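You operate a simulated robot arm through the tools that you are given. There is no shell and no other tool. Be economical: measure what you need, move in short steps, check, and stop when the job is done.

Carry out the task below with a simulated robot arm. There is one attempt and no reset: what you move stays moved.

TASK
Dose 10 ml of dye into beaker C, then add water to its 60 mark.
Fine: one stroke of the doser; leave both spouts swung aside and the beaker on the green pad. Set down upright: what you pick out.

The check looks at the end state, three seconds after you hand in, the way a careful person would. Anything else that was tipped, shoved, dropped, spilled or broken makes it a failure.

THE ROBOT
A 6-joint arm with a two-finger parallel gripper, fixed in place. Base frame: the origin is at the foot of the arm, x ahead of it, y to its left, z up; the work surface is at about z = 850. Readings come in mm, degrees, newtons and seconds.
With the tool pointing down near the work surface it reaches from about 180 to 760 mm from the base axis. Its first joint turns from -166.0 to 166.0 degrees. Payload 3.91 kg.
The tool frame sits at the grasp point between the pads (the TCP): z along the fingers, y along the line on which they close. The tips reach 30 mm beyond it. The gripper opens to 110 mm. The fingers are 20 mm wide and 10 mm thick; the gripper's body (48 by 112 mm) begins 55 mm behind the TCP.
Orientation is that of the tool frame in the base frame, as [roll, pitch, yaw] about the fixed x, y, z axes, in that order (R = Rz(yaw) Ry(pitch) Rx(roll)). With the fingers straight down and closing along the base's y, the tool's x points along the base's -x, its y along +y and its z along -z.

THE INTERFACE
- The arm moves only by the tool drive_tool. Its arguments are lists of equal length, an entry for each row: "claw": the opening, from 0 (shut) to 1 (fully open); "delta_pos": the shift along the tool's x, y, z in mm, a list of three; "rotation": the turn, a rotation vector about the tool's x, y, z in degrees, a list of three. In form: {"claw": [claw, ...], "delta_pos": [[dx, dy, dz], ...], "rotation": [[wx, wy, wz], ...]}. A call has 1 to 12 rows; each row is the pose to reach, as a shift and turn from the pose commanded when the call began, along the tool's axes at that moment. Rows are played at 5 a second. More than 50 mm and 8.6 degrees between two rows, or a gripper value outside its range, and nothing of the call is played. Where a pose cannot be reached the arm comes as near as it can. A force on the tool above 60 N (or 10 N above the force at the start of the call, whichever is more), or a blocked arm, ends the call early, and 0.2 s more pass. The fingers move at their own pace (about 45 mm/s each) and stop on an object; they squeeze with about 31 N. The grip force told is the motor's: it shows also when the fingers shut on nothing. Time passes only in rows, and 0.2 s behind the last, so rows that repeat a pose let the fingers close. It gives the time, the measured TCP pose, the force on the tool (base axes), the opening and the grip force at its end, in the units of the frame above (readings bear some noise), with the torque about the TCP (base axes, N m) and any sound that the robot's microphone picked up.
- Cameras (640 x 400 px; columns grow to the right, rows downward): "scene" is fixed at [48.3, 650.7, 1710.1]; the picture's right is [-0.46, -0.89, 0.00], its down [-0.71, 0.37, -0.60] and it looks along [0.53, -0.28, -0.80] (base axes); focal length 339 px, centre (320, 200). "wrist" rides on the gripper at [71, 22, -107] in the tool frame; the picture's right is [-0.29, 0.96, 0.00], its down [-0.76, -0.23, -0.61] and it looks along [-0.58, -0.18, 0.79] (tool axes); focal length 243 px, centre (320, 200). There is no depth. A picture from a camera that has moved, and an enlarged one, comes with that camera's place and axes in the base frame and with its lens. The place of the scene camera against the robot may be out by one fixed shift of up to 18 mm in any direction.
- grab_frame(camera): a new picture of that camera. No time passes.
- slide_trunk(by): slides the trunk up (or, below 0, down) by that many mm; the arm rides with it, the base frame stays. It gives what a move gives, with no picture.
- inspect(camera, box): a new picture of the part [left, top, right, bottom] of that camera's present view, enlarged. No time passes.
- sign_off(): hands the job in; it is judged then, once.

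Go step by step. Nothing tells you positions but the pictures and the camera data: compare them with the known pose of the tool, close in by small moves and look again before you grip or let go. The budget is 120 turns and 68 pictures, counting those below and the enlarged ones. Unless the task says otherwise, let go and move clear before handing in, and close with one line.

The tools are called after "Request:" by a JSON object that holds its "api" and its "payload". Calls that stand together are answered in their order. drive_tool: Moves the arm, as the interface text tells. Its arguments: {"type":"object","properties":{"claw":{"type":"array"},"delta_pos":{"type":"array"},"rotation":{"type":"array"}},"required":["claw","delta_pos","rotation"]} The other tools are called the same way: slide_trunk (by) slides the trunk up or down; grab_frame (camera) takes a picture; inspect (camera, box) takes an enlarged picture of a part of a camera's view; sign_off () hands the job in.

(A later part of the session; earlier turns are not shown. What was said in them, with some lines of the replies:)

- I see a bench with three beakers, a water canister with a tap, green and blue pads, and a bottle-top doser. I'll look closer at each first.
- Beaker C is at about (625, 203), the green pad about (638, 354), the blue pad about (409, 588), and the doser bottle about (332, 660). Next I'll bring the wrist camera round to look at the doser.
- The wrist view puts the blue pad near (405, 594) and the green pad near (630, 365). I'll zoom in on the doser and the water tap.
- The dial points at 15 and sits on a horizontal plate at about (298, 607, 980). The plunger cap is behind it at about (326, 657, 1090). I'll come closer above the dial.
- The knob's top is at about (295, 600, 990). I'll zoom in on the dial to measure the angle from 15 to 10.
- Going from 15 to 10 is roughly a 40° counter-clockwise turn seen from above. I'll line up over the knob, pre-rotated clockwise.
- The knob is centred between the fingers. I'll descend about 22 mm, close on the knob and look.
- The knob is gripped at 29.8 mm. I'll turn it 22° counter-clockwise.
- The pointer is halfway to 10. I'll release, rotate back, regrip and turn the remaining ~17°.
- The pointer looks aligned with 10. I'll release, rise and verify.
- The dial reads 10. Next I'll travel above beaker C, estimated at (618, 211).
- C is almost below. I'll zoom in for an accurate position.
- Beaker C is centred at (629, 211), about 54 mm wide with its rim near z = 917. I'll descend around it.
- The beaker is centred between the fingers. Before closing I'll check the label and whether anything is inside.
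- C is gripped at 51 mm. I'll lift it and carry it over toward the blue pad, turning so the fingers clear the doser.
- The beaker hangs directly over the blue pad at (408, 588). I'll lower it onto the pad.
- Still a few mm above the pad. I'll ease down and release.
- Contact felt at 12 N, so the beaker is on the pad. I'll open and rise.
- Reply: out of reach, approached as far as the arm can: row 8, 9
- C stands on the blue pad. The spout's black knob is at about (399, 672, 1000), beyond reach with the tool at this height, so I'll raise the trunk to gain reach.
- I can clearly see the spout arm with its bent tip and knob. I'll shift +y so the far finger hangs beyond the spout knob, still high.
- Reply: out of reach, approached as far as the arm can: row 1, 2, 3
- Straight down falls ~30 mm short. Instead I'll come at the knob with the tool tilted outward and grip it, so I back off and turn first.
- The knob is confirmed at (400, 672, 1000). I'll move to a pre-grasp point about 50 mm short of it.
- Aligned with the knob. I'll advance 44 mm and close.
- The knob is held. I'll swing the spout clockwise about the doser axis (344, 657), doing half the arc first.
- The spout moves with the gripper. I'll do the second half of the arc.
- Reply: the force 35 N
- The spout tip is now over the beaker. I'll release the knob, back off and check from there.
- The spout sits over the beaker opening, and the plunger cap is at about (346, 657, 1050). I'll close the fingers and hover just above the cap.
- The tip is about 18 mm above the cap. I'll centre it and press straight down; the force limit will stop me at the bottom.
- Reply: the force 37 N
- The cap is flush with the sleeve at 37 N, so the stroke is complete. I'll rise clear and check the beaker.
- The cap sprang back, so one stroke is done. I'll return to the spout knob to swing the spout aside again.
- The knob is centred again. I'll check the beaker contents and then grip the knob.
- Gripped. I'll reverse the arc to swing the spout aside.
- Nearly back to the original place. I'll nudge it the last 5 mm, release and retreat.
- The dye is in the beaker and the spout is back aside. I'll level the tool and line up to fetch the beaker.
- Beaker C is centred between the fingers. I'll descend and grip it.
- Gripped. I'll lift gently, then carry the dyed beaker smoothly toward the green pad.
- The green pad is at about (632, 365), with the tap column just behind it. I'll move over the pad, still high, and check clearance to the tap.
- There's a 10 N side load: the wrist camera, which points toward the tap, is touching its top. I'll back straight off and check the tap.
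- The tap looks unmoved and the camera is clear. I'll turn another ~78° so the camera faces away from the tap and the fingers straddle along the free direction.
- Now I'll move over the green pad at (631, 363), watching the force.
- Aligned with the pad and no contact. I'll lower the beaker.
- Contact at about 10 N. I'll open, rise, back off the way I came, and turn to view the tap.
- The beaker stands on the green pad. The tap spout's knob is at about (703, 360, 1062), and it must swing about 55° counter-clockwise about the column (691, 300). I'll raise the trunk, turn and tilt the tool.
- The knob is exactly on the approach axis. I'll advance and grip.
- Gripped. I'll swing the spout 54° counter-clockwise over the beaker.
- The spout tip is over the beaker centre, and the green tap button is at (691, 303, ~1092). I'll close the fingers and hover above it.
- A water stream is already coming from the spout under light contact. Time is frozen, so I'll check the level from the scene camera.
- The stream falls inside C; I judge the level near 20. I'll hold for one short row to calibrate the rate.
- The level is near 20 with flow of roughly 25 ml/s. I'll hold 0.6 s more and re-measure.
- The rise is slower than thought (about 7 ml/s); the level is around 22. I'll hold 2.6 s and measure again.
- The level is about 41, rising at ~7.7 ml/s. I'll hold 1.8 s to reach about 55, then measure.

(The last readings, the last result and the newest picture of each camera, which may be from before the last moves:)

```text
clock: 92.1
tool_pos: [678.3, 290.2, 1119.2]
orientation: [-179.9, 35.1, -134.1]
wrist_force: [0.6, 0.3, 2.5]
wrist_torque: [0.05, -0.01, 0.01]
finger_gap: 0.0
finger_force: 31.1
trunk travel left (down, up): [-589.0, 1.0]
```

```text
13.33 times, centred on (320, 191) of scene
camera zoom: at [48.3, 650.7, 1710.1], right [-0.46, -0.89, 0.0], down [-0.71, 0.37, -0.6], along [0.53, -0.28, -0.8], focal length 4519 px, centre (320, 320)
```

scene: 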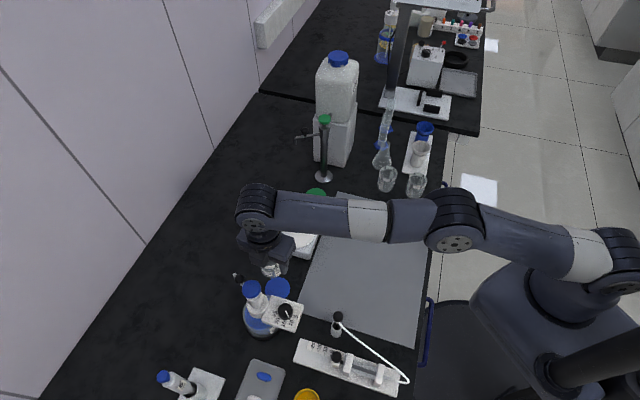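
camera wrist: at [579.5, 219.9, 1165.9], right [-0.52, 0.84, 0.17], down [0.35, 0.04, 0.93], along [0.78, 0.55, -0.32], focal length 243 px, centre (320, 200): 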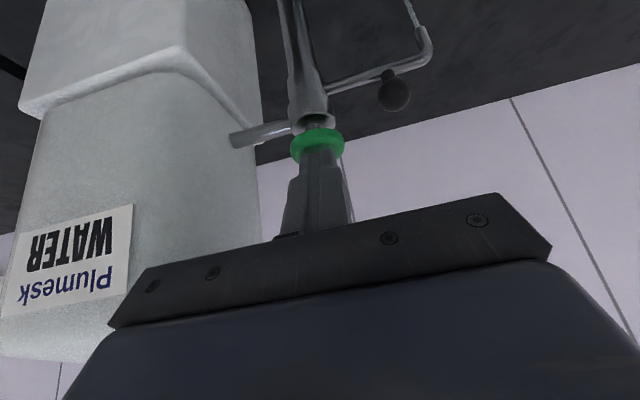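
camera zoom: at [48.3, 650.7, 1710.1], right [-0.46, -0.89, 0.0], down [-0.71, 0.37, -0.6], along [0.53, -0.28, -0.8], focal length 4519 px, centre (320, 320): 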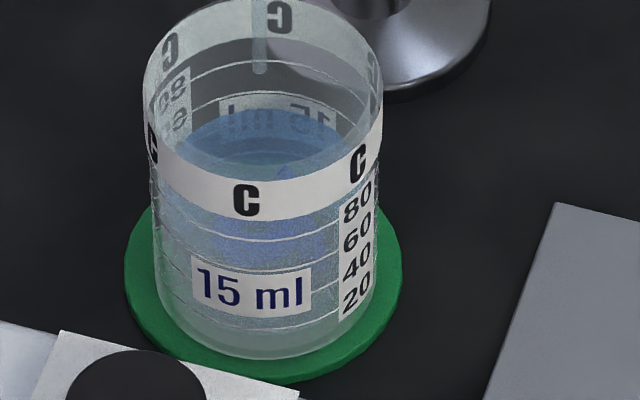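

It's a little short of the 60 line (about 54). I'll hold 0.6 s more and compare with the line.

Request:
{"api": "drive_tool", "payload": {"claw": [0, 0], "delta_pos": [[0, 0, 0], [0, 0, 0]], "rotation": [[0, 0, 0], [0, 0, 0]]}}

Request:
{"api": "inspect", "payload": {"camera": "scene", "box": [308, 176, 332, 206]}}

```text
clock: 92.7
tool_pos: [679.0, 290.6, 1118.1]
orientation: [-179.9, 35.1, -134.1]
wrist_force: [0.2, 0.7, 2.8]
wrist_torque: [0.05, -0.04, -0.02]
finger_gap: 0.3
finger_force: 30.5
trunk travel left (down, up): [-589.0, 1.0]
```

```text
13.33 times, centred on (320, 191) of scene
camera zoom: at [48.3, 650.7, 1710.1], right [-0.46, -0.89, 0.0], down [-0.71, 0.37, -0.6], along [0.53, -0.28, -0.8], focal length 4519 px, centre (320, 320)
```

zoom: 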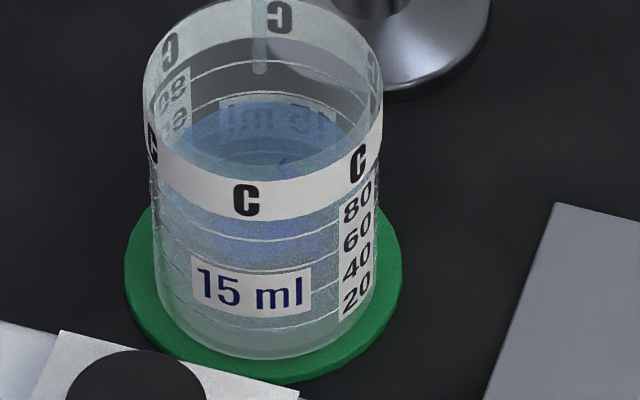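

The surface edge now sits just under the 60 line, nearly there allowing for wall thickness. I'll release now; the lag adds the last drop.

Request:
{"api": "drive_tool", "payload": {"claw": [0, 0, 0, 0], "delta_pos": [[-3, 0, -4.2], [-14, 0, -20], [-25, 0, -36], [-25, 0, -36]], "rotation": [[0, 0, 0], [0, 0, 0], [0, 0, 0], [0, 0, 0]]}}

```text
clock: 93.7
tool_pos: [678.3, 290.7, 1161.4]
orientation: [-179.9, 35.0, -134.1]
wrist_force: [0.1, 0.6, 0.1]
wrist_torque: [0.0, 0.0, 0.04]
finger_gap: 0.0
finger_force: 30.9
trunk travel left (down, up): [-589.0, 1.0]
```

I'll use my last picture to verify that flow has stopped and where the level is.

Request:
{"api": "inspect", "payload": {"camera": "scene", "box": [304, 168, 336, 206]}}

```text
10.53 times, centred on (320, 187) of scene
camera zoom: at [48.3, 650.7, 1710.1], right [-0.46, -0.89, 0.0], down [-0.71, 0.37, -0.6], along [0.53, -0.28, -0.8], focal length 3568 px, centre (320, 337)
```

zoom: 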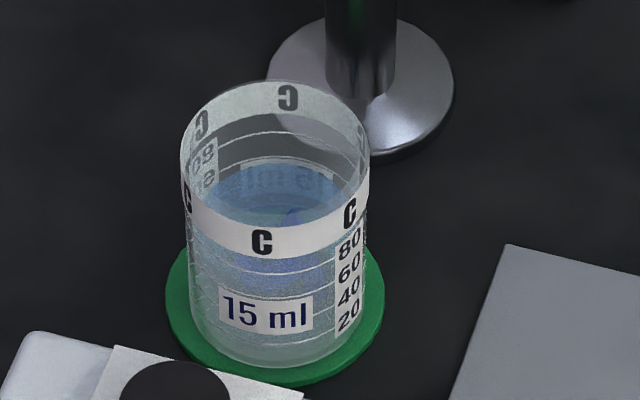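

The stream has stopped and the level is at the 60 line. Now I'll return to the spout knob along the same path I retreated on and grip it.

Request:
{"api": "drive_tool", "payload": {"claw": [0, 0, 0.31, 0.31, 0.31], "delta_pos": [[14, 18, -9], [28, 36, -19], [41.4, 53.9, -27.8], [41.4, 53.9, -27.8], [41.4, 53.9, -27.8]], "rotation": [[0, 0, 0], [0, 0, 0], [0, 0, 0], [0, 0, 0], [0, 0, 0]]}}

```text
clock: 94.9
tool_pos: [604.3, 293.9, 1158.9]
orientation: [-179.9, 34.9, -134.1]
wrist_force: [0.4, 0.0, 0.7]
wrist_torque: [-0.01, 0.02, -0.01]
finger_gap: 34.2
finger_force: 0.0
trunk travel left (down, up): [-589.0, 1.0]
```

Request:
{"api": "drive_tool", "payload": {"claw": [0.31, 0.31, 0.31, 0.31, 0.31, 0.1, 0.1, 0.1], "delta_pos": [[0, 0, 30], [-1, -1, 55], [-1, -1, 80], [-1, -1, 94], [-1, -1, 94], [-1, -1, 94], [-1, -1, 94], [-1, -1, 94]], "rotation": [[0, 0, 0], [0, 0, 0], [0, 0, 0], [0, 0, 0], [0, 0, 0], [0, 0, 0], [0, 0, 0], [0, 0, 0]]}}

```text
clock: 96.7
tool_pos: [643.0, 333.5, 1083.0]
orientation: [-179.9, 35.0, -134.1]
wrist_force: [-7.2, 9.2, 0.0]
wrist_torque: [0.3, 0.13, 0.2]
finger_gap: 19.8
finger_force: 45.1
trunk travel left (down, up): [-589.0, 1.0]
```

The knob is gripped again (19.8 mm). I'll swing the spout back aside.

Request:
{"api": "drive_tool", "payload": {"claw": [0.1, 0.1, 0.1, 0.1, 0.1, 0.1, 0.1, 0.1, 0.1], "delta_pos": [[-5.6, 0.8, 4], [-11.2, 0.8, 7.9], [-16.9, -0.1, 11.9], [-22.3, -1.7, 15.7], [-27.7, -4.2, 19.4], [-32.3, -6.8, 22.6], [-36.7, -10.2, 25.8], [-40.4, -13.4, 28.4], [-40.4, -13.4, 28.4]], "rotation": [[3.87, 0, 5.53], [7.74, 0, 11.06], [11.6, 0, 16.6], [15.5, 0, 22.1], [19.35, 0, 27.65], [23.2, 0, 33.2], [27.1, 0, 38.7], [31, 0, 44.2], [31, 0, 44.2]]}}

```text
clock: 98.7
tool_pos: [690.3, 361.7, 1082.9]
orientation: [180.0, 35.1, 171.9]
wrist_force: [6.9, 24.6, -4.1]
wrist_torque: [0.7, -0.02, 0.45]
finger_gap: 19.9
finger_force: 45.4
trunk travel left (down, up): [-589.0, 1.0]
```

The spout is back at its original aside position with the knob still held. I'll release, retreat along the approach axis and move well clear.

Request:
{"api": "drive_tool", "payload": {"claw": [0.2, 0.31, 0.31, 0.31, 0.31, 0.31, 0.31, 0.31, 0.31, 0.31], "delta_pos": [[0, 0, 0], [0, 0, 0], [0, 0, 0], [0, 0, -30], [0, 0, -65], [0, 0, -95], [37, 0, -115], [74, 0, -137], [111, 0, -160], [111, 0, -160]], "rotation": [[0, 0, 0], [0, 0, 0], [0, 0, 0], [0, 0, 0], [0, 0, 0], [0, 0, 0], [0, 0, 0], [0, 0, 0], [0, 0, 0], [0, 0, 0]]}}

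```text
clock: 100.9
tool_pos: [505.8, 386.5, 1150.7]
orientation: [-179.8, 35.1, 171.9]
wrist_force: [-0.1, 0.3, -0.1]
wrist_torque: [-0.01, 0.01, 0.01]
finger_gap: 33.9
finger_force: 0.1
trunk travel left (down, up): [-589.0, 1.0]
```

The arm is clear, the beaker is upright on the green pad at the 60 mark, and both spouts are aside, so I'll hand in.

Request:
{"api": "sign_off", "payload": {}}

```text
The job is handed in.
```

I dosed beaker C with 10 ml of dye in one stroke, filled it with water to about its 60 mark, left it upright on the green pad, and swung both spouts aside. I had no pictures left after checking the level, so the tap spout's return is confirmed only by the arm's position and grip. The wrist camera also brushed the top of the tap once (about 10 N); the tap looked unmoved.
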